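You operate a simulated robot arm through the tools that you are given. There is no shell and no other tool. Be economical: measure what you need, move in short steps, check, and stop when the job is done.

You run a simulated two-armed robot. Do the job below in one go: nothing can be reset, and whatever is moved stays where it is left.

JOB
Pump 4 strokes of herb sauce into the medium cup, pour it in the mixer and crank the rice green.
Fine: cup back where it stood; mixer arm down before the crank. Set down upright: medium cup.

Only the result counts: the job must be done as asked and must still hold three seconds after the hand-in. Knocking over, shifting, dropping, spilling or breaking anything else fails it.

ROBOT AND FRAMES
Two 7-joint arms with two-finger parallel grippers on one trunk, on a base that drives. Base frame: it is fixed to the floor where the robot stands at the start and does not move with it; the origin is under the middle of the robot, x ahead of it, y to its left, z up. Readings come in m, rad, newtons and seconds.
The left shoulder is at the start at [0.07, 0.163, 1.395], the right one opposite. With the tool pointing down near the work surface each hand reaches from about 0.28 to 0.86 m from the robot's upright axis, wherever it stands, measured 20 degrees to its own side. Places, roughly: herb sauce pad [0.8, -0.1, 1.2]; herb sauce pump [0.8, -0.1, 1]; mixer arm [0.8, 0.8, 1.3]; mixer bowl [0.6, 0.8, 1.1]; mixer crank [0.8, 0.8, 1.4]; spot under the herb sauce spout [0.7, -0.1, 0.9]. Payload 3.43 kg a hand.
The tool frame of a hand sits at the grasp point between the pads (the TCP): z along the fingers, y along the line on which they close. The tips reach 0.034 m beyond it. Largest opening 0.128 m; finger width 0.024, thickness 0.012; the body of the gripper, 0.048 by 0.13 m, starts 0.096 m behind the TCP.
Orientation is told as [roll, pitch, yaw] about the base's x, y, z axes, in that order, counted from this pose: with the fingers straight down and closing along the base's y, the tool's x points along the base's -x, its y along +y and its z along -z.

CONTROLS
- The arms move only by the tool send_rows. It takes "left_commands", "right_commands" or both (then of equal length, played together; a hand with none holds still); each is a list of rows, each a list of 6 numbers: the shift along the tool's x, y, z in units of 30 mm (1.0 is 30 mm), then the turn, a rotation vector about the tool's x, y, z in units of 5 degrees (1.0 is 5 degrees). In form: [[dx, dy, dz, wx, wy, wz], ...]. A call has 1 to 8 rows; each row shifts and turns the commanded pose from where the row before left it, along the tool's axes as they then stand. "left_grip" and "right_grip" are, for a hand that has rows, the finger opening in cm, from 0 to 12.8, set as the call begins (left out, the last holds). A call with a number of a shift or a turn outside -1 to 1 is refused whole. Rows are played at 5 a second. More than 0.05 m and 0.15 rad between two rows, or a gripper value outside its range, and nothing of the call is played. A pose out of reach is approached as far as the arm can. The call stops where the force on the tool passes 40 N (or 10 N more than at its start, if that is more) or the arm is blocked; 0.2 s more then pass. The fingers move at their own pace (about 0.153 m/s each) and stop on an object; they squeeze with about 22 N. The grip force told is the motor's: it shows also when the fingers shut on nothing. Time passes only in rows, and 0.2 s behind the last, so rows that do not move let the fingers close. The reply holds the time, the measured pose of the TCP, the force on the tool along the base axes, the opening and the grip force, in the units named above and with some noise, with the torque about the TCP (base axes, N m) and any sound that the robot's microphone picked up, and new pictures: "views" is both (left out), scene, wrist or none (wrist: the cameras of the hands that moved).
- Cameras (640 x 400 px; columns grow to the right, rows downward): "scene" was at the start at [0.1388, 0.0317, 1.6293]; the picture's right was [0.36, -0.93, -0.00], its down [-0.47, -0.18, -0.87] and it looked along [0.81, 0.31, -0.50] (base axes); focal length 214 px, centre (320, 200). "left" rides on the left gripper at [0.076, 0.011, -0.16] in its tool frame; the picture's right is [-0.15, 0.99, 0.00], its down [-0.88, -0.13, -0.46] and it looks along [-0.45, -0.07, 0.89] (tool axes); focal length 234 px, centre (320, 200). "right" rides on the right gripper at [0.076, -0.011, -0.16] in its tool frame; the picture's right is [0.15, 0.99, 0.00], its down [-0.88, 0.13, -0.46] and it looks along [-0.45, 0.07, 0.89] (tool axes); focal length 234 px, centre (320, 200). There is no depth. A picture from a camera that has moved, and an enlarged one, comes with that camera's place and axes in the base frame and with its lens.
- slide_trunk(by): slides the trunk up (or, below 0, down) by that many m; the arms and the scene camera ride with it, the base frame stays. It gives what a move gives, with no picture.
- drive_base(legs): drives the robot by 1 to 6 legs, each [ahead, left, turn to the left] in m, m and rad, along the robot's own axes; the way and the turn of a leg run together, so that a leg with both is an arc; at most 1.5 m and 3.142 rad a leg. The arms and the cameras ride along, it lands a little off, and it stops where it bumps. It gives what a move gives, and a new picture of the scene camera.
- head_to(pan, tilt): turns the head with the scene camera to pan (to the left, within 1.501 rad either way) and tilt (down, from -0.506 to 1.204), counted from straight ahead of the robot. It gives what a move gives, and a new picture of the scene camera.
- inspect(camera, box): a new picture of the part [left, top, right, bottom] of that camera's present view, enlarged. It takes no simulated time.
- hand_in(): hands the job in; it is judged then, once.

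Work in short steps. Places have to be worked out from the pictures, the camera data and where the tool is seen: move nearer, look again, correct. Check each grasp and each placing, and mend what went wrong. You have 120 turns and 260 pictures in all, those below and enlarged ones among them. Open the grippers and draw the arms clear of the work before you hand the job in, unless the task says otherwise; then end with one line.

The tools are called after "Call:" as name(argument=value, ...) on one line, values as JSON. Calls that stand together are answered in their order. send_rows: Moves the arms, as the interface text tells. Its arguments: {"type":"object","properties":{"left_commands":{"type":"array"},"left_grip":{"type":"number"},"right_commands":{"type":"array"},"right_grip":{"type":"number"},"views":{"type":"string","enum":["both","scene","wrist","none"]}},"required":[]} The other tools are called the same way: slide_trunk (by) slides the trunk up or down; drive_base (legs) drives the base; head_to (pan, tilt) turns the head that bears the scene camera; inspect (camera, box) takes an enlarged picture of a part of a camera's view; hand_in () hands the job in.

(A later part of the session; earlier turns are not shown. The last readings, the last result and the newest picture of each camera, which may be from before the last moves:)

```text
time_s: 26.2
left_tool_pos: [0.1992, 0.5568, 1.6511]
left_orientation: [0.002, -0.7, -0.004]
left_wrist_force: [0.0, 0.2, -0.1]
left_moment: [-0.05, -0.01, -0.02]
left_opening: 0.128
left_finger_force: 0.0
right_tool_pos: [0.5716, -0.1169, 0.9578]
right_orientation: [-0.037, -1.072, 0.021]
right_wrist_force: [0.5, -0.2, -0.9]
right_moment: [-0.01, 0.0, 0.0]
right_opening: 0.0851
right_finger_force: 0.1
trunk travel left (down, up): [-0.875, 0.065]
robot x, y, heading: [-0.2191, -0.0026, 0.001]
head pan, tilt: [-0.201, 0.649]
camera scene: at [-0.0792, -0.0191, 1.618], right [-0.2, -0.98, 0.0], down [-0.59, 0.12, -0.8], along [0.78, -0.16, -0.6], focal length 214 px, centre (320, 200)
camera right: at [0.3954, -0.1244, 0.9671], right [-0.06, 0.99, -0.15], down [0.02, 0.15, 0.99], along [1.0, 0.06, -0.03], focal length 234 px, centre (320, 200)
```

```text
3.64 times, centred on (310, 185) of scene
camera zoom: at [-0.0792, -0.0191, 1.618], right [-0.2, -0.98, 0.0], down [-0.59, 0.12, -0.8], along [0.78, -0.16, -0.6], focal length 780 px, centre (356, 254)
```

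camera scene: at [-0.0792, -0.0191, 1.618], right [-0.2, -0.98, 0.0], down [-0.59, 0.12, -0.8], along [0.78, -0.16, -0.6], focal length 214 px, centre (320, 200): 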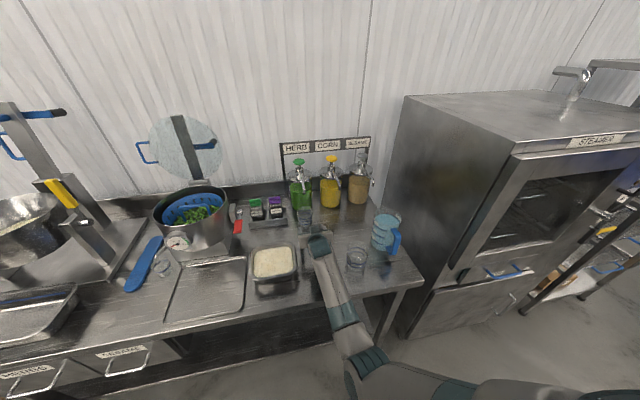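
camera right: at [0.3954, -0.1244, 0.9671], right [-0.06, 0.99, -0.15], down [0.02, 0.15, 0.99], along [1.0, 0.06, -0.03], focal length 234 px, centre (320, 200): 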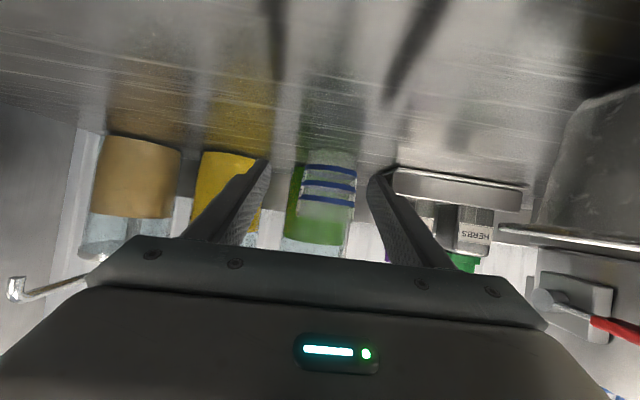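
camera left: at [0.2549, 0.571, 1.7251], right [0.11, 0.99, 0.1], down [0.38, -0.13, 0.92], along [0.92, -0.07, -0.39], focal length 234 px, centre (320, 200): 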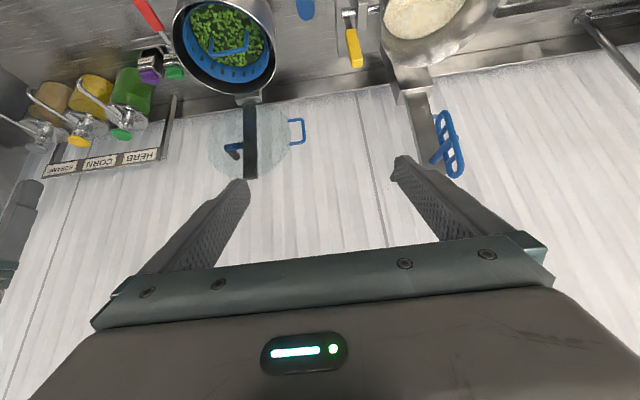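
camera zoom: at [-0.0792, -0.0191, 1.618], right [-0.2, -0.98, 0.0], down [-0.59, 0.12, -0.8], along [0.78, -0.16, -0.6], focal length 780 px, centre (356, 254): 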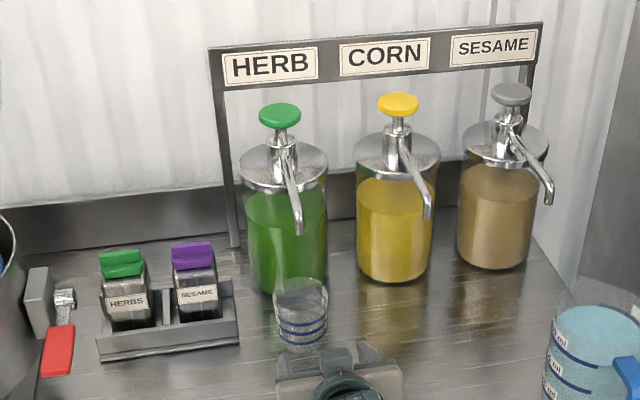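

The cup stands upright under the spout. Now I raise the hand back and up, untilting it and closing the fingers.

Call:
send_rows(right_commands=[[-0.7, 0.3, -0.786, 0, 1, 0], [-0.63, 0.2, -0.844, 0, 1, 0], [-0.554, 0, -0.896, 0, 1, 0], [-0.474, 0, -0.94, 0, 1, 0], [-0.39, 0, -0.978, 0, 1, 0], [-0.304, 0, -1, 0, 1, 0], [-0.214, 0, -1, 0, 1, 0], [-0.123, 0, -1, 0, 1, 0]], right_grip=0, views="none")

Call:
send_rows(right_commands=[[-0.34, 0, -0.94, 0, 0, 0], [-0.34, 0, -0.94, 0, 0, 0], [-0.34, 0, -0.94, 0, 0, 0], [-0.34, 0, -0.94, 0, 0, 0], [0, 0, 0, 0, 0, 0]])

```text
time_s: 28.2
left_tool_pos: [0.2007, 0.5586, 1.6506]
left_orientation: [0.003, -0.699, -0.003]
left_wrist_force: [-0.5, -0.2, 0.4]
left_moment: [-0.02, -0.01, -0.01]
left_opening: 0.1279
left_finger_force: 0.0
right_tool_pos: [0.5143, -0.1228, 1.153]
right_orientation: [-0.045, -0.354, -0.025]
right_wrist_force: [1.0, 0.0, 0.0]
right_moment: [0.02, -0.04, -0.01]
right_opening: 0.0002
right_finger_force: 21.6
right hand out of reach, approached as far as the arm can: row 8
trunk travel left (down, up): [-0.875, 0.065]
robot x, y, heading: [-0.2182, -0.0018, -0.005]
head pan, tilt: [-0.201, 0.649]
stopped in row 8 (right hand): the arm was blocked; the commanded pose is now the measured one
```

```text
time_s: 29.4
left_tool_pos: [0.1988, 0.5576, 1.6515]
left_orientation: [0.001, -0.698, -0.004]
left_wrist_force: [0.6, 0.1, 0.2]
left_moment: [-0.06, -0.02, 0.0]
left_opening: 0.1282
left_finger_force: 0.1
right_tool_pos: [0.5555, -0.1215, 1.2486]
right_orientation: [-0.044, -0.352, -0.025]
right_wrist_force: [0.3, -0.1, -0.2]
right_moment: [0.03, -0.04, 0.02]
right_opening: 0.0
right_finger_force: 22.4
right hand out of reach, approached as far as the arm can: row 1, 2, 3, 4
trunk travel left (down, up): [-0.875, 0.065]
robot x, y, heading: [-0.2211, -0.0012, -0.002]
head pan, tilt: [-0.201, 0.649]
camera scene: at [-0.0793, -0.0194, 1.618], right [-0.2, -0.98, 0.0], down [-0.59, 0.12, -0.8], along [0.78, -0.16, -0.6], focal length 214 px, centre (320, 200)
camera right: at [0.4311, -0.1222, 1.3729], right [-0.1, 0.99, -0.09], down [0.67, 0.13, 0.73], along [0.73, 0.01, -0.68], focal length 234 px, centre (320, 200)
```

scene: 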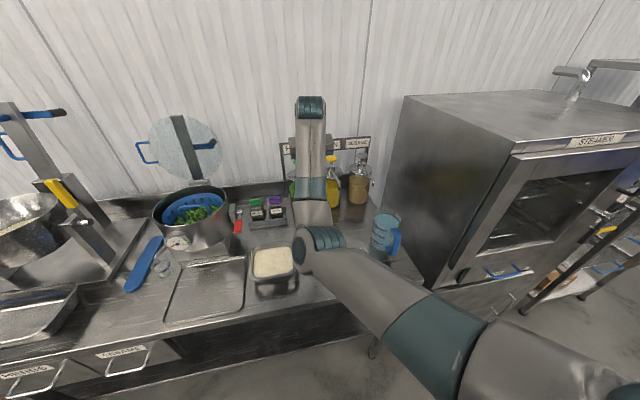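
right: 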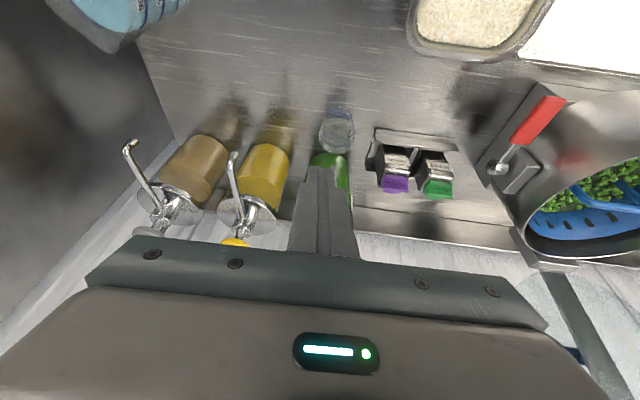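

The arm now has its elbow low in front but clear of everything; it will work with the hand pitched forward. I re-tilt to 45 degrees while rising, then look at the pump from the wrist camera.

Call:
send_rows(right_commands=[[-0.229, 0.15, -0.63, 0, -1, 0], [-0.283, 0.15, -0.607, 0, -1, 0], [-0.335, 0.15, -0.58, 0, -1, 0], [-0.384, 0.15, -0.549, 0, -1, 0], [-0.43, 0.15, -0.513, 0, -1, 0], [0, 0, 0, 0, 0, 0]])

Call:
inspect(camera="right", box=[240, 40, 420, 260])

```text
time_s: 30.8
left_tool_pos: [0.2001, 0.5568, 1.6519]
left_orientation: [0.002, -0.7, -0.005]
left_wrist_force: [0.3, 0.1, 0.1]
left_moment: [0.0, -0.03, -0.03]
left_opening: 0.1278
left_finger_force: 0.1
right_tool_pos: [0.5567, -0.0936, 1.3481]
right_orientation: [-0.059, -0.789, 0.005]
right_wrist_force: [0.2, -1.0, 0.4]
right_moment: [-0.03, 0.02, 0.0]
right_opening: 0.0001
right_finger_force: 22.3
trunk travel left (down, up): [-0.875, 0.065]
robot x, y, heading: [-0.2191, 0.0008, -0.003]
head pan, tilt: [-0.201, 0.649]
camera scene: at [-0.0793, -0.0191, 1.618], right [-0.2, -0.98, 0.0], down [-0.59, 0.12, -0.8], along [0.78, -0.16, -0.6], focal length 214 px, centre (320, 200)
camera right: at [0.3912, -0.0959, 1.4074], right [-0.07, 0.99, -0.14], down [0.3, 0.16, 0.94], along [0.95, 0.02, -0.31], focal length 234 px, centre (320, 200)
```

scene: 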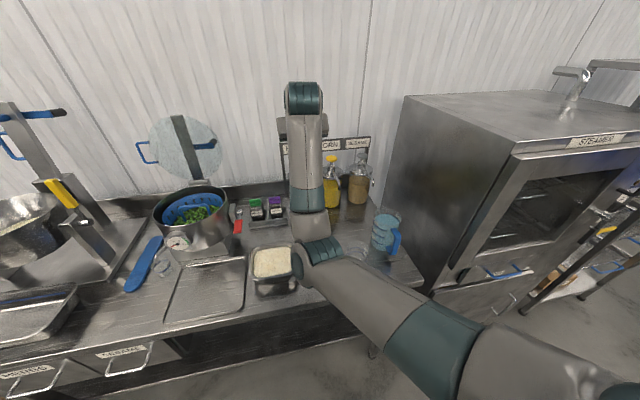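
right: 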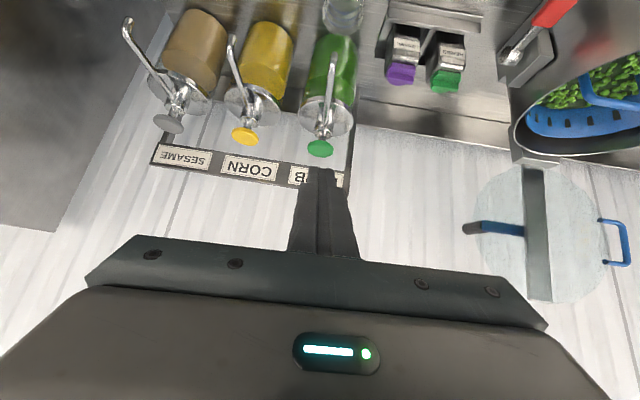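

```text
1.82 times, centred on (330, 150) of right
camera zoom: at [0.3912, -0.0959, 1.4074], right [-0.07, 0.99, -0.14], down [0.3, 0.16, 0.94], along [0.95, 0.02, -0.31], focal length 426 px, centre (302, 291)
```

zoom: 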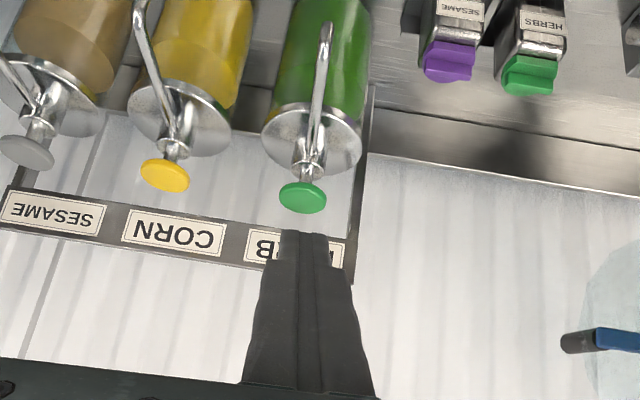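

Triangulating from four views, the spout tip is at about (0.659, -0.102, 1.094), so the cup (at ≈0.68) should come about 2.5 cm back. I return low to re-grip it.

Call:
send_rows(right_commands=[[0.707, -0.1, 0.707, 0, -1, 0], [0.766, -0.1, 0.643, 0, -1, 0], [0.819, 0, 0.574, 0, -1, 0], [0.866, 0, 0.5, -0.34, 0, 0.59], [0.866, 0, 0.5, 0, 0, 0], [0.866, 0, 0.5, 0, 0, 0], [0.866, 0, 0.5, 0, 0, 0], [0.866, 0, 0.5, 0, 0, 0]], right_grip=8.5, views="none")

Call:
send_rows(right_commands=[[0.866, 0, 0.5, 0, 0, 0], [0.866, 0, 0.5, 0, 0, 0], [0.866, 0, 0.5, 0, 0, 0], [0.866, 0, 0.5, 0, 0, 0], [0.5, 0, 0.29, 0, 0, 0], [0, 0, 0, 0, 0, 0]])

```text
time_s: 32.8
left_tool_pos: [0.1987, 0.5571, 1.6518]
left_orientation: [0.002, -0.699, -0.004]
left_wrist_force: [0.8, 0.4, -0.1]
left_moment: [-0.03, -0.01, 0.01]
left_opening: 0.1279
left_finger_force: 0.1
right_tool_pos: [0.5729, -0.1603, 1.1287]
right_orientation: [-0.122, -1.092, 0.02]
right_wrist_force: [0.4, -0.2, -0.4]
right_moment: [-0.01, -0.03, 0.01]
right_opening: 0.0849
right_finger_force: 0.0
trunk travel left (down, up): [-0.875, 0.065]
robot x, y, heading: [-0.2208, -0.0018, -0.001]
head pan, tilt: [-0.201, 0.649]
stopped in row 8 (right hand): the arm was blocked; the commanded pose is now the measured one
```

```text
time_s: 34.2
left_tool_pos: [0.1981, 0.5575, 1.6515]
left_orientation: [0.002, -0.7, -0.004]
left_wrist_force: [-0.1, 0.3, 0.2]
left_moment: [-0.01, 0.03, -0.01]
left_opening: 0.1281
left_finger_force: 0.1
right_tool_pos: [0.5834, -0.1727, 1.0017]
right_orientation: [-0.143, -1.107, 0.033]
right_wrist_force: [1.7, 0.5, 0.2]
right_moment: [0.04, -0.04, -0.02]
right_opening: 0.0852
right_finger_force: 0.1
trunk travel left (down, up): [-0.875, 0.065]
robot x, y, heading: [-0.2202, 0.0021, -0.002]
head pan, tilt: [-0.201, 0.649]
camera scene: at [-0.0798, -0.019, 1.618], right [-0.2, -0.98, 0.0], down [-0.59, 0.12, -0.8], along [0.78, -0.16, -0.6], focal length 214 px, centre (320, 200)
camera right: at [0.4084, -0.1669, 1.0054], right [0.03, 0.98, -0.19], down [0.0, 0.19, 0.98], along [1.0, -0.03, 0.0], focal length 234 px, centre (320, 200)
```

scene: 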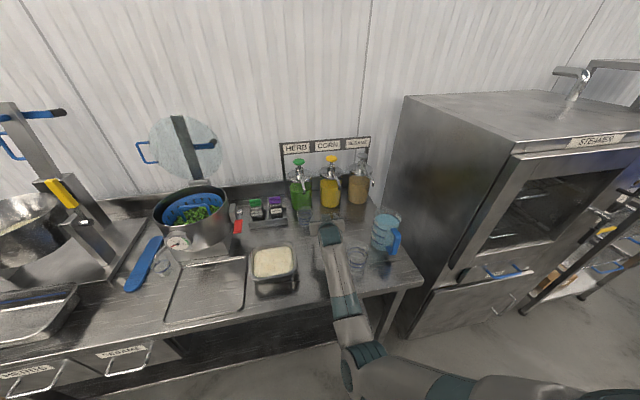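
right: 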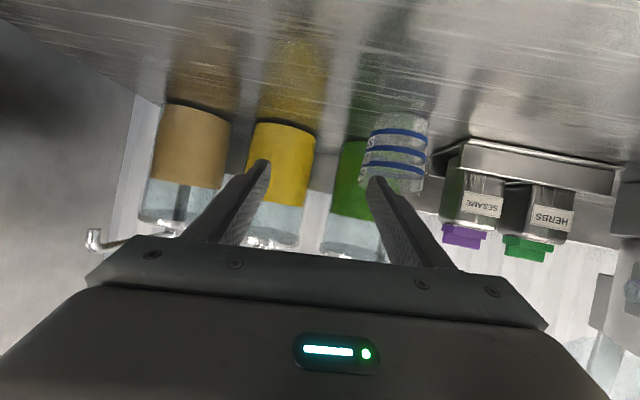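

The arm is running into a joint limit at this stance (it drifted right). I shift left and up slightly, then back the base 0.12 m so the arm is better stretched.

Call:
send_rows(right_commands=[[-0.6, 0.8, -0.3, 0, 0, 0], [-0.6, 0.8, -0.3, 0, 0, 0], [-0.6, 0.5, -0.3, 0, 0, 0], [0, 0, 0, 0, 0, 0]], views="none")

Call:
drive_base(legs=[[-0.13, 0, 0]])

```text
time_s: 35.2
left_tool_pos: [0.1996, 0.5565, 1.6511]
left_orientation: [0.004, -0.698, -0.004]
left_wrist_force: [0.8, -0.1, 0.0]
left_moment: [0.0, 0.0, -0.01]
left_opening: 0.1279
left_finger_force: 0.1
right_tool_pos: [0.5891, -0.186, 1.0349]
right_orientation: [-0.384, -1.076, 0.193]
right_wrist_force: [0.3, 0.7, 0.8]
right_moment: [-0.01, 0.0, 0.0]
right_opening: 0.0852
right_finger_force: 0.0
trunk travel left (down, up): [-0.875, 0.065]
robot x, y, heading: [-0.2158, -0.0006, -0.003]
head pan, tilt: [-0.201, 0.649]
stopped in row 4 (right hand): the arm was blocked; the commanded pose is now the measured one
```

```text
time_s: 36.5
left_tool_pos: [0.0739, 0.5568, 1.651]
left_orientation: [0.001, -0.696, -0.005]
left_wrist_force: [1.1, 0.0, -0.3]
left_moment: [-0.01, 0.04, -0.01]
left_opening: 0.128
left_finger_force: 0.1
right_tool_pos: [0.4627, -0.186, 1.0321]
right_orientation: [-0.379, -1.075, 0.189]
right_wrist_force: [-0.2, 0.1, -1.0]
right_moment: [0.02, -0.02, 0.0]
right_opening: 0.0847
right_finger_force: 0.0
trunk travel left (down, up): [-0.875, 0.065]
robot x, y, heading: [-0.3496, -0.0007, -0.003]
head pan, tilt: [-0.201, 0.649]
camera scene: at [-0.2059, -0.0192, 1.6177], right [-0.2, -0.98, 0.0], down [-0.59, 0.12, -0.8], along [0.78, -0.16, -0.61], focal length 214 px, centre (320, 200)
```

scene: 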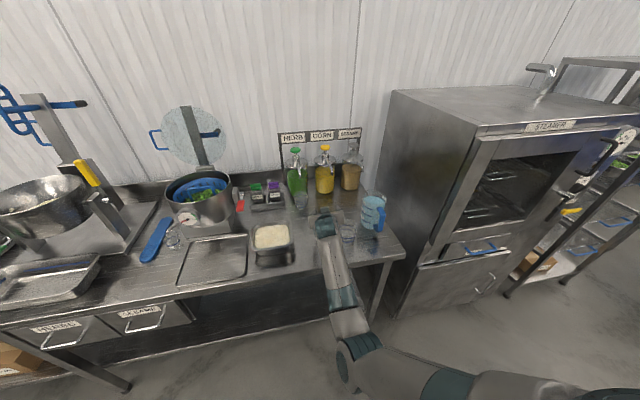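

The wrist is near a limit. I lift the hand straight up out of the way and level its roll, to regain a freer posture.

Call:
send_rows(right_commands=[[-0.88, -0.178, -0.441, 0, 0, 0], [-0.88, -0.178, -0.441, 0, 0, 0], [-0.88, -0.178, -0.441, 0, 0, 0], [-0.88, -0.178, -0.441, 0, 0, 0], [-0.88, -0.1, -0.441, -0.63, 0, 0.26], [-0.88, -0.1, -0.441, -0.63, 0, 0.26], [-0.88, 0, -0.441, -0.63, 0, 0.26], [-0.88, 0, -0.441, -0.63, 0, 0.26]], views="scene")

```text
time_s: 38.2
left_tool_pos: [0.071, 0.5574, 1.6516]
left_orientation: [0.001, -0.698, -0.005]
left_wrist_force: [0.5, -0.2, 0.4]
left_moment: [0.0, 0.02, 0.01]
left_opening: 0.1282
left_finger_force: 0.1
right_tool_pos: [0.4617, -0.1811, 1.2723]
right_orientation: [0.011, -1.091, -0.002]
right_wrist_force: [-0.3, -0.1, -0.1]
right_moment: [-0.02, 0.01, 0.01]
right_opening: 0.085
right_finger_force: 0.1
trunk travel left (down, up): [-0.875, 0.065]
robot x, y, heading: [-0.3483, -0.0003, -0.008]
head pan, tilt: [-0.201, 0.649]
camera scene: at [-0.2083, -0.0193, 1.6179], right [-0.2, -0.98, 0.0], down [-0.59, 0.12, -0.8], along [0.78, -0.16, -0.6], focal length 214 px, centre (320, 200)
```

scene: 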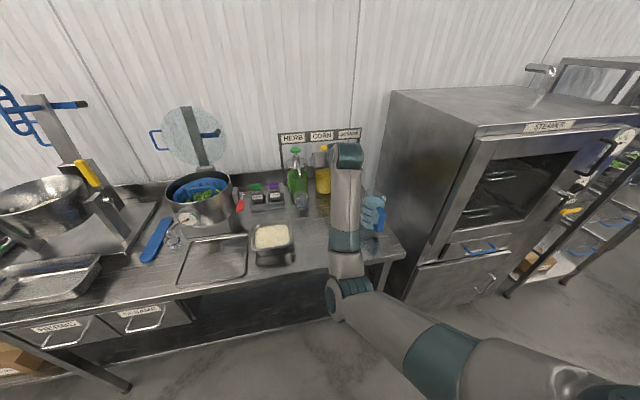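

Roll is level again. I go up while untilting with the arm extended, to coax the elbow out of its low position.

Call:
send_rows(right_commands=[[-0.7, 0.3, -0.5, 0, 1, 0], [-0.7, 0.3, -0.6, 0, 1, 0], [-0.65, 0.3, -0.65, 0, 1, 0], [-0.6, 0.3, -0.7, 0, 1, 0], [-0.55, 0.3, -0.75, 0, 1, 0], [-0.5, 0.3, -0.8, 0, 1, 0], [-0.4, 0.3, -0.85, 0, 1, 0], [-0.3, 0.3, -0.9, 0, 1, 0]], views="none")

Call:
send_rows(right_commands=[[0, 0.3, -0.5, 0, 1, 0], [0, 0.3, -0.5, 0, 1, 0], [0, 0.3, -0.5, 0, 1, 0], [0, 0.3, -0.5, 0, 1, 0], [0, 0.3, 0, 0, 0, 0]], views="scene")

```text
time_s: 40.0
left_tool_pos: [0.0697, 0.5559, 1.6516]
left_orientation: [0.003, -0.699, -0.005]
left_wrist_force: [0.4, 0.1, 0.5]
left_moment: [-0.01, 0.01, 0.01]
left_opening: 0.1281
left_finger_force: 0.0
right_tool_pos: [0.4484, -0.1096, 1.4939]
right_orientation: [0.004, -0.395, 0.006]
right_wrist_force: [-0.4, 0.0, 0.9]
right_moment: [0.01, -0.01, 0.0]
right_opening: 0.0852
right_finger_force: 0.1
right hand out of reach, approached as far as the arm can: row 6, 7
trunk travel left (down, up): [-0.875, 0.065]
robot x, y, heading: [-0.3508, -0.0005, -0.001]
head pan, tilt: [-0.201, 0.649]
```

```text
time_s: 41.2
left_tool_pos: [0.0701, 0.5555, 1.6521]
left_orientation: [0.003, -0.698, -0.007]
left_wrist_force: [-0.3, 0.3, -0.3]
left_moment: [0.0, 0.02, 0.01]
left_opening: 0.1275
left_finger_force: 0.0
right_tool_pos: [0.4058, -0.0865, 1.519]
right_orientation: [0.015, -0.103, -0.019]
right_wrist_force: [-0.6, 0.1, 0.1]
right_moment: [-0.04, -0.03, -0.03]
right_opening: 0.0848
right_finger_force: 0.1
right hand out of reach, approached as far as the arm can: row 3, 4, 5
trunk travel left (down, up): [-0.875, 0.065]
robot x, y, heading: [-0.348, -0.0032, -0.005]
head pan, tilt: [-0.201, 0.649]
camera scene: at [-0.2088, -0.0201, 1.6181], right [-0.2, -0.98, 0.0], down [-0.59, 0.12, -0.8], along [0.78, -0.16, -0.6], focal length 214 px, centre (320, 200)
```

scene: 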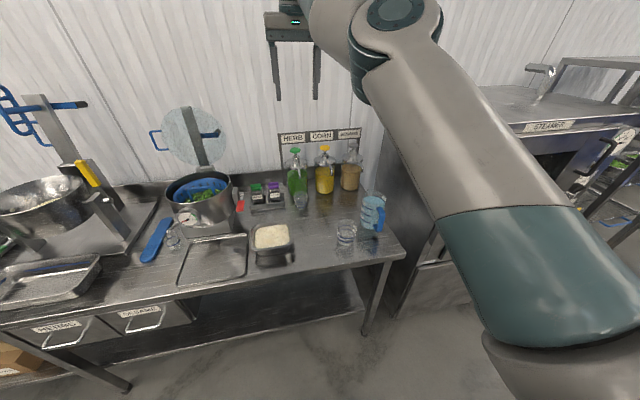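

The elbow is now up, with the forearm coming down from above; a 45° hand pitch fits that posture. I drive forward 0.12 and descend in front of the cup.

Call:
drive_base(legs=[[0.12, 0, 0]])

Call:
send_rows(right_commands=[[0.1, -0.05, 0.99, 0, -1, 0], [0.19, -0.05, 0.98, 0, -1, 0], [0.276, -0.05, 0.96, 0, -1, 0], [0.358, -0.05, 0.93, 0, -1, 0], [0.438, -0.05, 0.9, 0, -1, 0], [0.515, -0.05, 0.857, 0, -1, 0], [0.588, -0.05, 0.81, 0, -1, 0], [0.656, -0.05, 0.755, 0, -1, 0]])

```text
time_s: 42.5
left_tool_pos: [0.1834, 0.5571, 1.6531]
left_orientation: [0.002, -0.703, -0.002]
left_wrist_force: [0.1, 0.1, -0.1]
left_moment: [-0.02, -0.01, 0.0]
left_opening: 0.1281
left_finger_force: 0.0
right_tool_pos: [0.5191, -0.0848, 1.5209]
right_orientation: [0.012, -0.106, -0.016]
right_wrist_force: [0.4, 0.6, -0.1]
right_moment: [-0.02, -0.03, -0.01]
right_opening: 0.0853
right_finger_force: 0.1
trunk travel left (down, up): [-0.875, 0.065]
robot x, y, heading: [-0.2287, -0.0028, -0.001]
head pan, tilt: [-0.201, 0.649]
camera scene: at [-0.0963, -0.0194, 1.6186], right [-0.2, -0.98, 0.0], down [-0.59, 0.12, -0.8], along [0.78, -0.16, -0.6], focal length 214 px, centre (320, 200)
```

scene: 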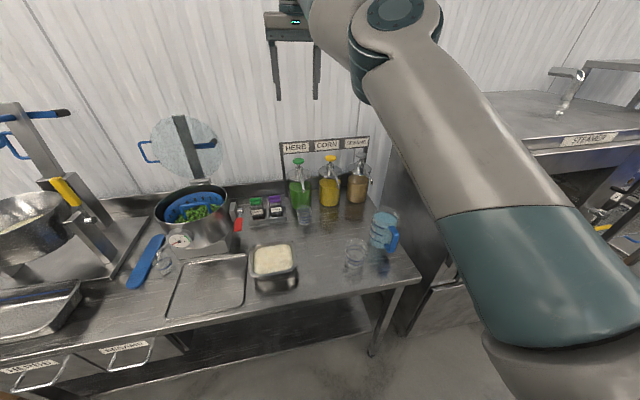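

```text
time_s: 44.3
left_tool_pos: [0.19, 0.5585, 1.6515]
left_orientation: [0.003, -0.699, -0.003]
left_wrist_force: [0.8, -0.4, -0.4]
left_moment: [0.0, 0.02, -0.04]
left_opening: 0.1279
left_finger_force: 0.0
right_tool_pos: [0.7389, -0.0378, 1.356]
right_orientation: [0.015, -0.799, -0.027]
right_wrist_force: [0.8, -0.9, -0.2]
right_moment: [-0.03, 0.01, 0.0]
right_opening: 0.0851
right_finger_force: 0.1
right hand out of reach, approached as far as the arm can: row 1, 2, 3, 4, 5, 6, 7, 8
trunk travel left (down, up): [-0.875, 0.065]
robot x, y, heading: [-0.2265, -0.0009, 0.001]
head pan, tilt: [-0.201, 0.649]
camera scene: at [-0.0898, -0.0191, 1.618], right [-0.2, -0.98, 0.0], down [-0.59, 0.12, -0.8], along [0.78, -0.16, -0.61], focal length 214 px, centre (320, 200)
camera right: at [0.572, -0.0478, 1.4127], right [-0.09, 0.99, -0.09], down [0.29, 0.11, 0.95], along [0.95, 0.06, -0.3], focal length 234 px, centre (320, 200)
```

scene: 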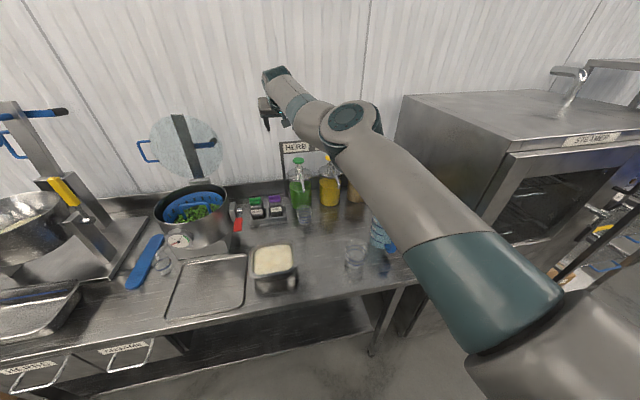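
right: 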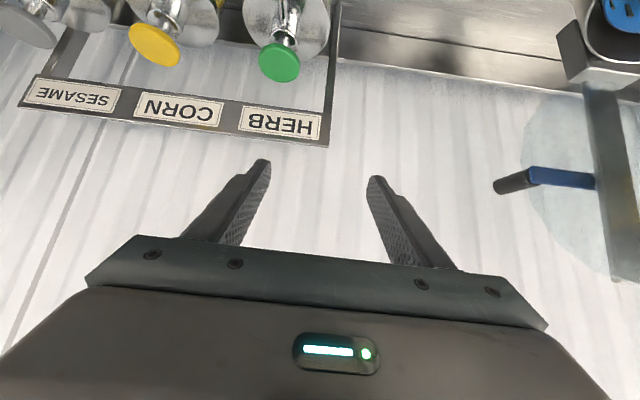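

The arm is stretched nearly straight while the command is closer in. I hold the command a moment to see if the arm converges.

Call:
send_rows(right_commands=[[0, 0, 0, 0, 0, 0], [0, 0, 0, 0, 0, 0], [0, 0, 0, 0, 0, 0]], views="none")

```text
time_s: 45.1
left_tool_pos: [0.189, 0.5584, 1.6516]
left_orientation: [0.001, -0.701, -0.004]
left_wrist_force: [-0.7, 0.2, 0.9]
left_moment: [0.0, 0.01, -0.04]
left_opening: 0.1281
left_finger_force: 0.0
right_tool_pos: [0.7371, -0.0378, 1.3535]
right_orientation: [0.016, -0.797, -0.027]
right_wrist_force: [0.0, -0.3, -0.3]
right_moment: [0.01, -0.03, -0.01]
right_opening: 0.0851
right_finger_force: 0.1
trunk travel left (down, up): [-0.875, 0.065]
robot x, y, heading: [-0.2272, 0.0004, 0.002]
head pan, tilt: [-0.201, 0.649]
```

Now command is consistent with the pose. I test retracting straight back.

Call:
send_rows(right_commands=[[0.695, -0.3, -0.719, 0, 0, 0], [0.695, -0.3, -0.719, 0, 0, 0], [0.695, -0.3, -0.719, 0, 0, 0], [0.695, -0.3, -0.719, 0, 0, 0], [0.695, -0.3, -0.719, 0, 0, 0], [0.695, -0.3, -0.719, 0, 0, 0]], views="scene")

```text
time_s: 46.5
left_tool_pos: [0.1875, 0.5573, 1.6517]
left_orientation: [0.0, -0.699, -0.003]
left_wrist_force: [-0.6, -0.1, -0.3]
left_moment: [0.0, -0.03, 0.0]
left_opening: 0.128
left_finger_force: 0.0
right_tool_pos: [0.7305, -0.0433, 1.3912]
right_orientation: [0.018, -0.799, -0.028]
right_wrist_force: [0.6, 0.7, -0.1]
right_moment: [0.0, 0.01, -0.02]
right_opening: 0.0852
right_finger_force: 0.0
right hand out of reach, approached as far as the arm can: row 1, 2, 3, 4, 5, 6
trunk travel left (down, up): [-0.875, 0.065]
robot x, y, heading: [-0.2317, -0.0051, -0.002]
head pan, tilt: [-0.201, 0.649]
camera scene: at [-0.0909, -0.0193, 1.618], right [-0.2, -0.98, 0.0], down [-0.59, 0.12, -0.8], along [0.78, -0.16, -0.6], focal length 214 px, centre (320, 200)
```

scene: 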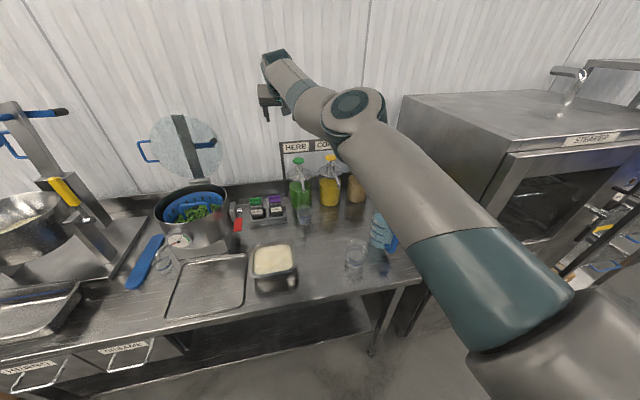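

Stuck at a wrist limit in this posture. I combine retraction with untilting toward the known-good starting pose.

Call:
send_rows(right_commands=[[0.407, 0.2, -0.997, 0, 1, 0], [0.49, 0.2, -0.958, 0, 1, 0], [0.574, 0.2, -0.91, 0, 1, 0], [0.65, 0.2, -0.858, 0, 1, 0], [0.72, 0.2, -0.8, 0, 1, 0], [0.79, 0.2, -0.73, 0, 1, 0], [0.85, 0.2, -0.66, 0, 1, 0], [0.9, 0.2, -0.58, 0, 1, 0]], views="none")

Call:
send_rows(right_commands=[[1, 0.2, 0, 0, 1, 0], [1, 0.2, 0, 0, 0, 0], [1, 0.2, 0, 0, 0, 0], [1, 0.2, 0, 0, 0, 0], [1, 0.2, 0, 0, 0, 0], [1, 0, 0, 0, 0, 0]], views="scene")

```text
time_s: 48.3
left_tool_pos: [0.1875, 0.5574, 1.6512]
left_orientation: [0.003, -0.699, -0.004]
left_wrist_force: [0.3, 0.0, -0.4]
left_moment: [0.01, -0.02, 0.01]
left_opening: 0.1277
left_finger_force: 0.0
right_tool_pos: [0.5055, 0.0127, 1.4927]
right_orientation: [0.014, -0.101, -0.016]
right_wrist_force: [0.2, 0.0, -0.4]
right_moment: [0.02, -0.03, -0.01]
right_opening: 0.0851
right_finger_force: 0.0
right hand out of reach, approached as far as the arm can: row 1, 2, 3
trunk travel left (down, up): [-0.875, 0.065]
robot x, y, heading: [-0.2323, -0.0029, 0.004]
head pan, tilt: [-0.201, 0.649]
```

```text
time_s: 49.7
left_tool_pos: [0.1883, 0.5569, 1.6513]
left_orientation: [0.0, -0.7, -0.004]
left_wrist_force: [0.5, 0.9, -0.1]
left_moment: [0.01, 0.04, -0.02]
left_opening: 0.1281
left_finger_force: 0.1
right_tool_pos: [0.4901, 0.0197, 1.4926]
right_orientation: [0.013, -0.041, -0.016]
right_wrist_force: [0.5, -0.6, 0.0]
right_moment: [0.02, 0.02, 0.03]
right_opening: 0.085
right_finger_force: 0.1
right hand out of reach, approached as far as the arm can: row 1, 2, 3, 4, 5, 6
trunk travel left (down, up): [-0.875, 0.065]
robot x, y, heading: [-0.2277, -0.0016, -0.005]
head pan, tilt: [-0.201, 0.649]
camera scene: at [-0.0907, -0.0194, 1.618], right [-0.2, -0.98, 0.0], down [-0.59, 0.12, -0.8], along [0.78, -0.16, -0.6], focal length 214 px, centre (320, 200)
```

scene: 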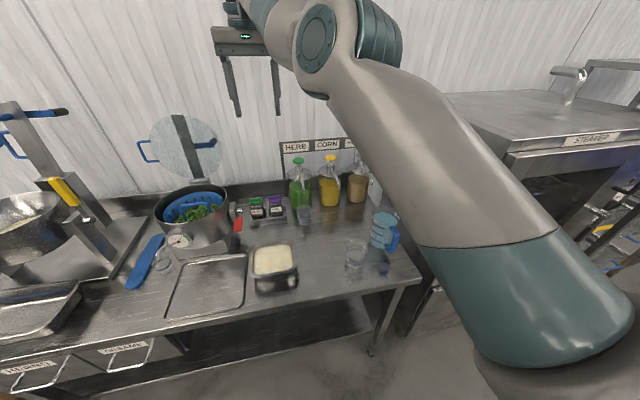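

This posture resembles the original one. I try descending with the tool pointing down and drifting right, like the first successful descent.

Call:
send_rows(right_commands=[[0.3, -0.5, 1, 0, 0, 0], [0.3, -0.5, 1, 0, 0, 0], [0.3, -0.5, 1, 0, 0, 0], [0.3, -0.5, 1, 0, 0, 0], [0.3, -0.5, 1, 0, 0, 0], [0.3, -0.5, 1, 0, 0, 0]], views="scene")

```text
time_s: 51.1
left_tool_pos: [0.1885, 0.5573, 1.651]
left_orientation: [0.003, -0.698, -0.003]
left_wrist_force: [-0.4, 0.7, 0.5]
left_moment: [-0.01, 0.01, 0.02]
left_opening: 0.1279
left_finger_force: 0.1
right_tool_pos: [0.5563, -0.0273, 1.3507]
right_orientation: [0.012, -0.014, -0.016]
right_wrist_force: [-0.7, -0.5, 0.0]
right_moment: [-0.01, 0.03, 0.0]
right_opening: 0.085
right_finger_force: 0.1
right hand out of reach, approached as far as the arm can: row 1, 2, 3, 4, 5, 6
trunk travel left (down, up): [-0.875, 0.065]
robot x, y, heading: [-0.2315, -0.0008, -0.005]
head pan, tilt: [-0.201, 0.649]
camera scene: at [-0.0897, -0.0198, 1.618], right [-0.2, -0.98, 0.0], down [-0.59, 0.12, -0.8], along [0.78, -0.16, -0.61], focal length 214 px, centre (320, 200)
```

scene: 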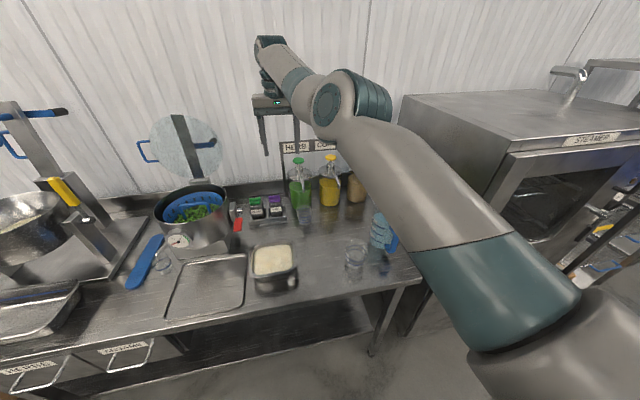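

I test whether yawing the hand left relieves the limit.

Call:
send_rows(right_commands=[[0, 0, 0, 0, 0, -1], [0, 0, 0, 0, 0, -1], [0, 0, 0, 0, 0, -1], [0, 0, 0, 0, 0, -1], [0, 0, 0, 0, 0, -1], [0, 0, 0, 0, 0, -1]], views="none")

Call:
send_rows(right_commands=[[0.866, -0.5, 0, 0, 0, 0], [0.866, -0.5, 0, 0, 0, 0], [0.866, -0.5, 0, 0, 0, 0], [0.866, -0.5, 0, 0, 0, 0]], views="scene")

```text
time_s: 52.5
left_tool_pos: [0.1888, 0.5568, 1.6513]
left_orientation: [0.002, -0.701, -0.003]
left_wrist_force: [1.1, -0.4, -0.5]
left_moment: [0.01, -0.02, 0.0]
left_opening: 0.128
left_finger_force: 0.0
right_tool_pos: [0.5549, -0.0282, 1.3523]
right_orientation: [0.004, -0.021, 0.51]
right_wrist_force: [1.3, 0.0, 0.0]
right_moment: [0.05, -0.01, 0.01]
right_opening: 0.0848
right_finger_force: 0.1
trunk travel left (down, up): [-0.875, 0.065]
robot x, y, heading: [-0.2301, 0.003, 0.001]
head pan, tilt: [-0.201, 0.649]
```

```text
time_s: 53.5
left_tool_pos: [0.1887, 0.556, 1.6518]
left_orientation: [0.004, -0.7, -0.005]
left_wrist_force: [0.5, 1.0, 0.3]
left_moment: [0.02, 0.0, 0.03]
left_opening: 0.1283
left_finger_force: 0.0
right_tool_pos: [0.5693, -0.1154, 1.3714]
right_orientation: [0.004, -0.019, 0.51]
right_wrist_force: [0.0, -0.7, 0.3]
right_moment: [0.01, -0.01, 0.02]
right_opening: 0.0851
right_finger_force: 0.0
right hand out of reach, approached as far as the arm can: row 1, 2, 3, 4
trunk travel left (down, up): [-0.875, 0.065]
robot x, y, heading: [-0.2289, -0.0021, -0.003]
head pan, tilt: [-0.201, 0.649]
camera scene: at [-0.0906, -0.0205, 1.618], right [-0.2, -0.98, 0.0], down [-0.59, 0.12, -0.8], along [0.78, -0.16, -0.6], focal length 214 px, centre (320, 200)
```

scene: 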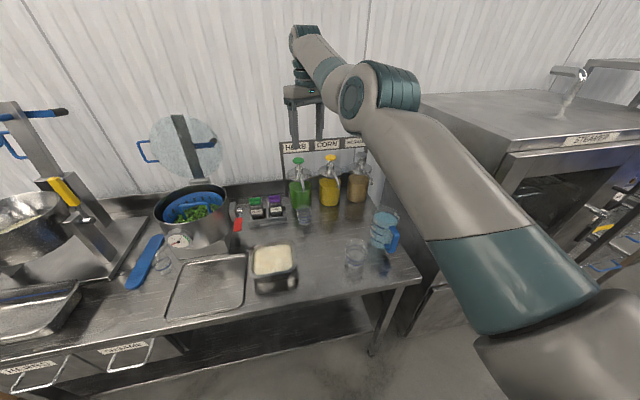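

Retraction is refused but sideways works, so this posture likes a stretched arm. I undo the yaw and descend with the tool down at this distance, watching the elbow.

Call:
send_rows(right_commands=[[0, 0, 0.5, 0, 0, 1], [0, 0, 0.5, 0, 0, 1], [0, 0, 0.5, 0, 0, 1], [0, 0, 0.5, 0, 0, 1], [0, 0, 0.5, 0, 0, 1], [0, 0, 0.5, 0, 0, 1], [0, 0, 0.7, 0, 0, 0], [0, 0, 0.7, 0, 0, 0]], views="scene")

```text
time_s: 55.3
left_tool_pos: [0.1892, 0.556, 1.6513]
left_orientation: [0.001, -0.697, -0.003]
left_wrist_force: [-0.8, -0.1, 0.4]
left_moment: [0.02, 0.0, -0.04]
left_opening: 0.1279
left_finger_force: 0.1
right_tool_pos: [0.5945, -0.1084, 1.2437]
right_orientation: [0.013, -0.015, -0.015]
right_wrist_force: [-0.9, 0.1, -0.8]
right_moment: [-0.03, 0.0, 0.02]
right_opening: 0.0852
right_finger_force: 0.1
right hand out of reach, approached as far as the arm can: row 1, 2, 3, 5, 7
trunk travel left (down, up): [-0.875, 0.065]
robot x, y, heading: [-0.2291, -0.003, -0.001]
head pan, tilt: [-0.201, 0.649]
camera scene: at [-0.0898, -0.0194, 1.618], right [-0.2, -0.98, 0.0], down [-0.59, 0.12, -0.8], along [0.78, -0.16, -0.61], focal length 214 px, centre (320, 200)
```

scene: 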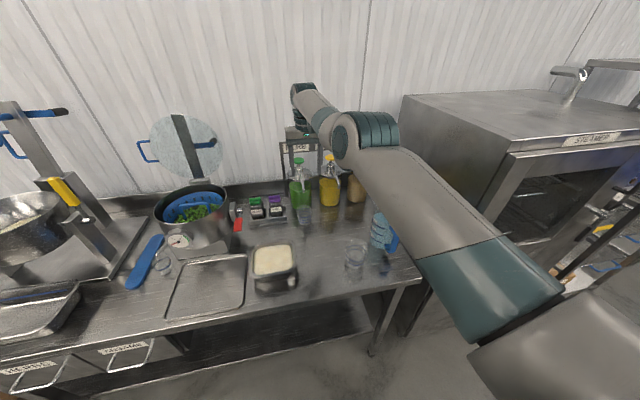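

I back the base 0.12 m so the hand stays clear of the spout while going lower.

Call:
drive_base(legs=[[-0.12, 0, 0]])

Call:
send_rows(right_commands=[[-0.3, 0, 0.8, 0, -0.7, 0], [-0.2, 0, 0.8, 0, -0.7, 0], [-0.1, 0, 0.8, 0, -0.7, 0], [0, 0, 0.8, 0, -0.7, 0], [0.1, 0, 0.8, 0, -0.7, 0]], views="both")

```text
time_s: 56.5
left_tool_pos: [0.0737, 0.5564, 1.6492]
left_orientation: [0.0, -0.697, -0.005]
left_wrist_force: [0.4, 0.6, -0.8]
left_moment: [0.07, 0.01, -0.01]
left_opening: 0.1279
left_finger_force: 0.2
right_tool_pos: [0.4779, -0.1096, 1.2412]
right_orientation: [0.013, -0.011, -0.016]
right_wrist_force: [0.6, 0.2, 0.5]
right_moment: [0.02, 0.06, 0.0]
right_opening: 0.0849
right_finger_force: 0.0
trunk travel left (down, up): [-0.875, 0.065]
robot x, y, heading: [-0.3489, -0.0015, 0.003]
head pan, tilt: [-0.201, 0.649]
camera scene: at [-0.206, -0.0193, 1.6175], right [-0.2, -0.98, 0.0], down [-0.59, 0.12, -0.79], along [0.78, -0.16, -0.61], focal length 214 px, centre (320, 200)
```

scene: 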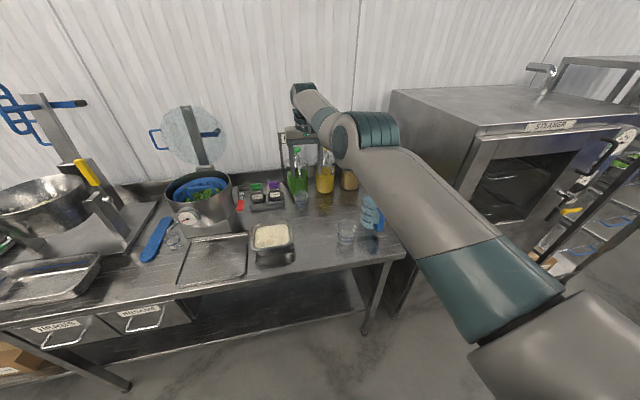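

```text
time_s: 57.7
left_tool_pos: [0.0725, 0.5567, 1.6508]
left_orientation: [0.002, -0.696, -0.006]
left_wrist_force: [-0.2, 0.2, -0.2]
left_moment: [0.03, 0.01, 0.01]
left_opening: 0.128
left_finger_force: 0.0
right_tool_pos: [0.5469, -0.1022, 1.1246]
right_orientation: [0.014, -0.318, -0.02]
right_wrist_force: [0.6, 0.0, -0.1]
right_moment: [0.01, 0.03, -0.02]
right_opening: 0.0848
right_finger_force: 0.0
right hand out of reach, approached as far as the arm can: row 1, 2, 3, 4, 5
trunk travel left (down, up): [-0.875, 0.065]
robot x, y, heading: [-0.3485, -0.0014, -0.003]
head pan, tilt: [-0.201, 0.649]
camera scene: at [-0.208, -0.0193, 1.6178], right [-0.2, -0.98, 0.0], down [-0.59, 0.12, -0.8], along [0.78, -0.16, -0.61], focal length 214 px, centre (320, 200)
camera right: at [0.4273, -0.1124, 1.2529], right [-0.12, 0.99, -0.03], down [0.7, 0.11, 0.71], along [0.71, 0.06, -0.7], focal length 234 px, centre (320, 200)
```

scene: 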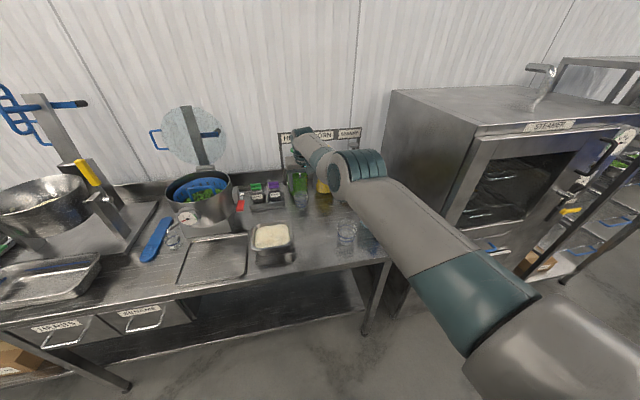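
right: 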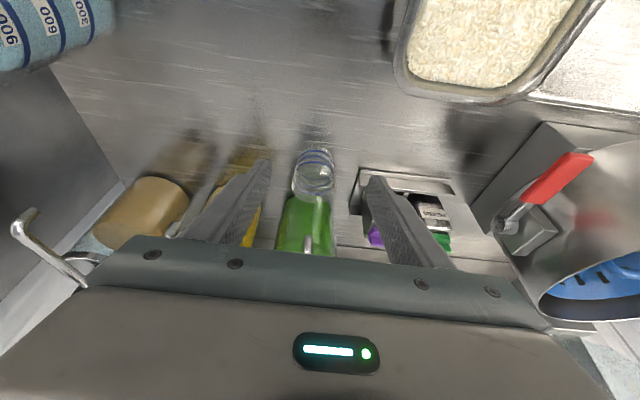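

From this view the spout tip comes out at x≈0.664 and the cup rim at ≈0.675, confirming a small shift is needed. I continue descending and pitching, holding x.

Call:
send_rows(right_commands=[[0.595, 0, 0.858, 0, -0.9, 0], [0.66, 0, 0.809, 0, -0.9, 0], [0.72, 0, 0.755, 0, -0.9, 0], [0.778, 0, 0.696, 0, -0.9, 0], [0.83, 0, 0.633, 0, -0.9, 0]], views="both")

```text
time_s: 58.9
left_tool_pos: [0.0705, 0.5562, 1.6524]
left_orientation: [0.002, -0.698, -0.005]
left_wrist_force: [-0.2, 0.9, 0.6]
left_moment: [0.0, 0.03, 0.01]
left_opening: 0.1281
left_finger_force: 0.0
right_tool_pos: [0.5789, -0.0828, 0.9605]
right_orientation: [0.017, -0.712, -0.026]
right_wrist_force: [0.4, 0.8, -0.6]
right_moment: [-0.02, 0.03, 0.0]
right_opening: 0.0848
right_finger_force: 0.0
right hand out of reach, approached as far as the arm can: row 1, 2, 3, 4, 5
trunk travel left (down, up): [-0.875, 0.065]
robot x, y, heading: [-0.3499, -0.0034, -0.003]
head pan, tilt: [-0.201, 0.649]
camera scene: at [-0.2095, -0.0193, 1.618], right [-0.2, -0.98, 0.0], down [-0.59, 0.12, -0.8], along [0.78, -0.16, -0.61], focal length 214 px, centre (320, 200)
camera right: at [0.4193, -0.0922, 1.0324], right [-0.09, 0.99, -0.08], down [0.37, 0.11, 0.92], along [0.92, 0.06, -0.38], focal length 234 px, centre (320, 200)
```

scene: 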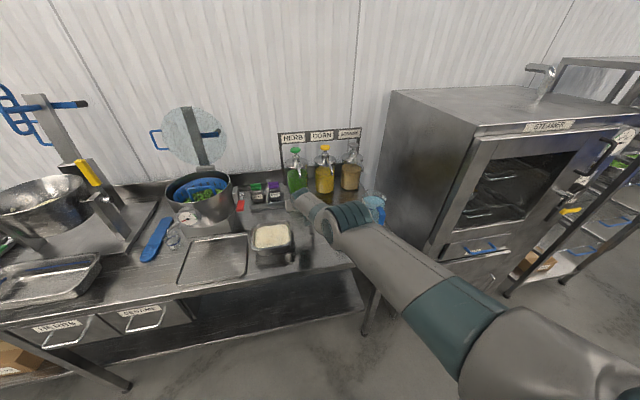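
right: 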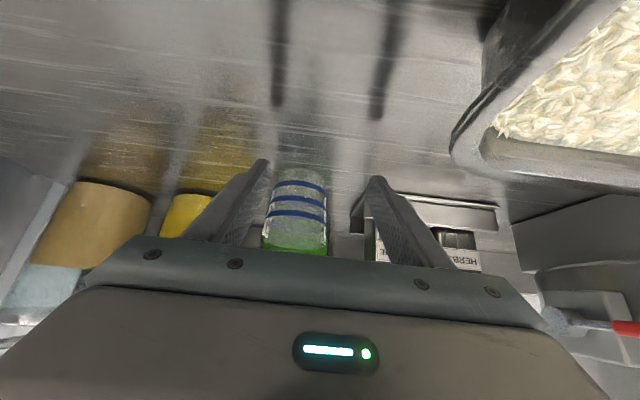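

Good posture now: hand at (0.579, -0.083, 0.96), pitch 41°. I shift 2 cm right to centre on the cup and lower slightly.

Call:
send_rows(right_commands=[[0, -0.3, 0, 0, 0, 0], [0.16, -0.33, 0.19, 0, 0, 0], [0.16, 0, 0.19, 0, 0, 0], [0, 0, 0, 0, 0, 0]], views="wrist")

```text
time_s: 59.9
left_tool_pos: [0.0682, 0.5573, 1.652]
left_orientation: [0.002, -0.699, -0.004]
left_wrist_force: [0.6, 1.0, -0.2]
left_moment: [-0.03, 0.04, 0.0]
left_opening: 0.1281
left_finger_force: 0.0
right_tool_pos: [0.5784, -0.102, 0.9449]
right_orientation: [0.016, -0.713, -0.026]
right_wrist_force: [0.4, 0.5, 1.1]
right_moment: [0.01, -0.03, 0.0]
right_opening: 0.085
right_finger_force: 0.0
trunk travel left (down, up): [-0.875, 0.065]
robot x, y, heading: [-0.3514, 0.0009, 0.002]
head pan, tilt: [-0.201, 0.649]
camera right: at [0.4181, -0.1111, 1.0173], right [-0.1, 0.99, -0.08], down [0.37, 0.11, 0.92], along [0.92, 0.06, -0.38], focal length 234 px, centre (320, 200)
```

right: 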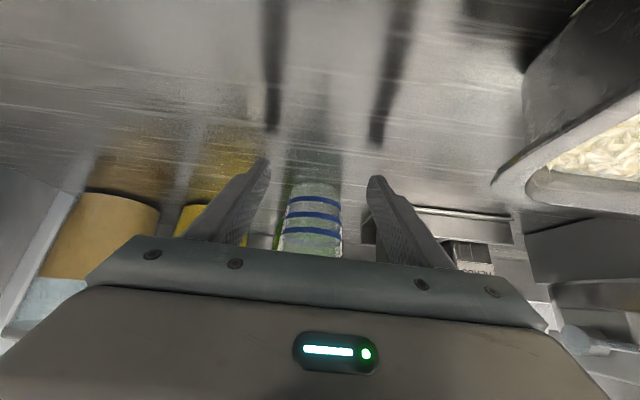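

Centred and fully reachable. I drive the base 0.10 m forward to bring the open fingers around the cup.

Call:
drive_base(legs=[[0.098, 0, 0]])

Call:
inspect(camera="right", box=[220, 120, 420, 260])

Call:
inspect(camera="scene", box=[230, 120, 370, 240])

```text
time_s: 61.1
left_tool_pos: [0.1603, 0.5568, 1.6526]
left_orientation: [0.003, -0.703, -0.003]
left_wrist_force: [-0.5, 0.3, 0.4]
left_moment: [0.03, -0.02, 0.0]
left_opening: 0.1281
left_finger_force: 0.0
right_tool_pos: [0.6737, -0.101, 0.9489]
right_orientation: [0.017, -0.716, -0.026]
right_wrist_force: [-0.2, -0.1, -0.1]
right_moment: [0.02, 0.02, 0.02]
right_opening: 0.0847
right_finger_force: 0.1
trunk travel left (down, up): [-0.875, 0.065]
robot x, y, heading: [-0.2524, -0.0003, -0.002]
head pan, tilt: [-0.201, 0.649]
camera scene: at [-0.1191, -0.0193, 1.6187], right [-0.2, -0.98, 0.0], down [-0.59, 0.12, -0.8], along [0.78, -0.16, -0.6], focal length 214 px, centre (320, 200)
```

scene: 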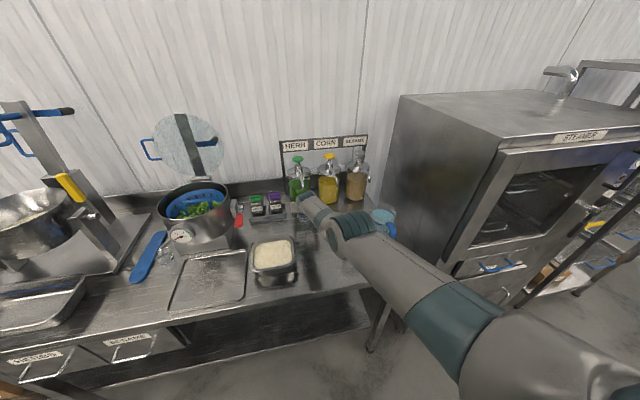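

```text
2.86 times, centred on (320, 190) of right
camera zoom: at [0.5121, -0.1106, 1.0203], right [-0.1, 0.99, -0.08], down [0.37, 0.11, 0.92], along [0.93, 0.06, -0.38], focal length 669 px, centre (320, 229)
```

zoom: 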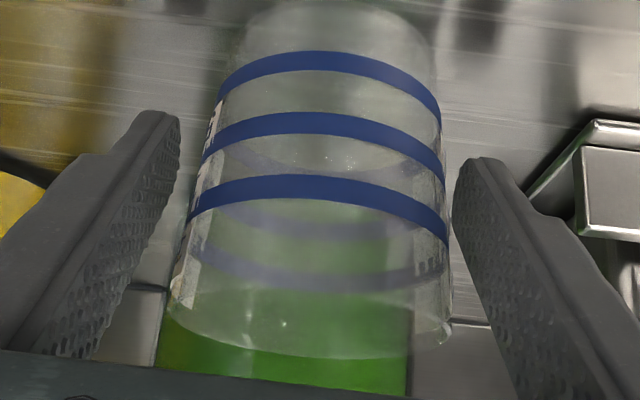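

```text
3.33 times, centred on (300, 180) of scene
camera zoom: at [-0.1191, -0.0193, 1.6187], right [-0.2, -0.98, 0.0], down [-0.59, 0.12, -0.8], along [0.78, -0.16, -0.6], focal length 715 px, centre (387, 267)
```

zoom: 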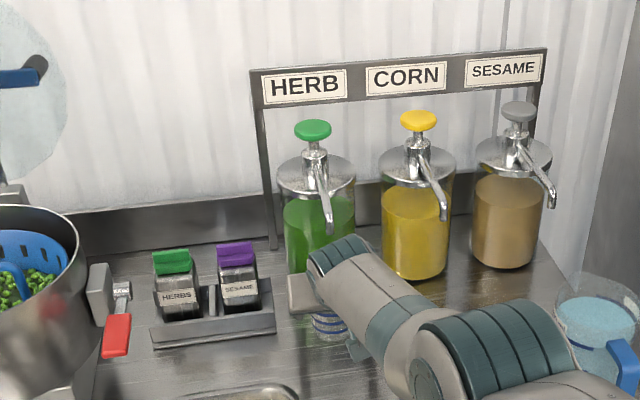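

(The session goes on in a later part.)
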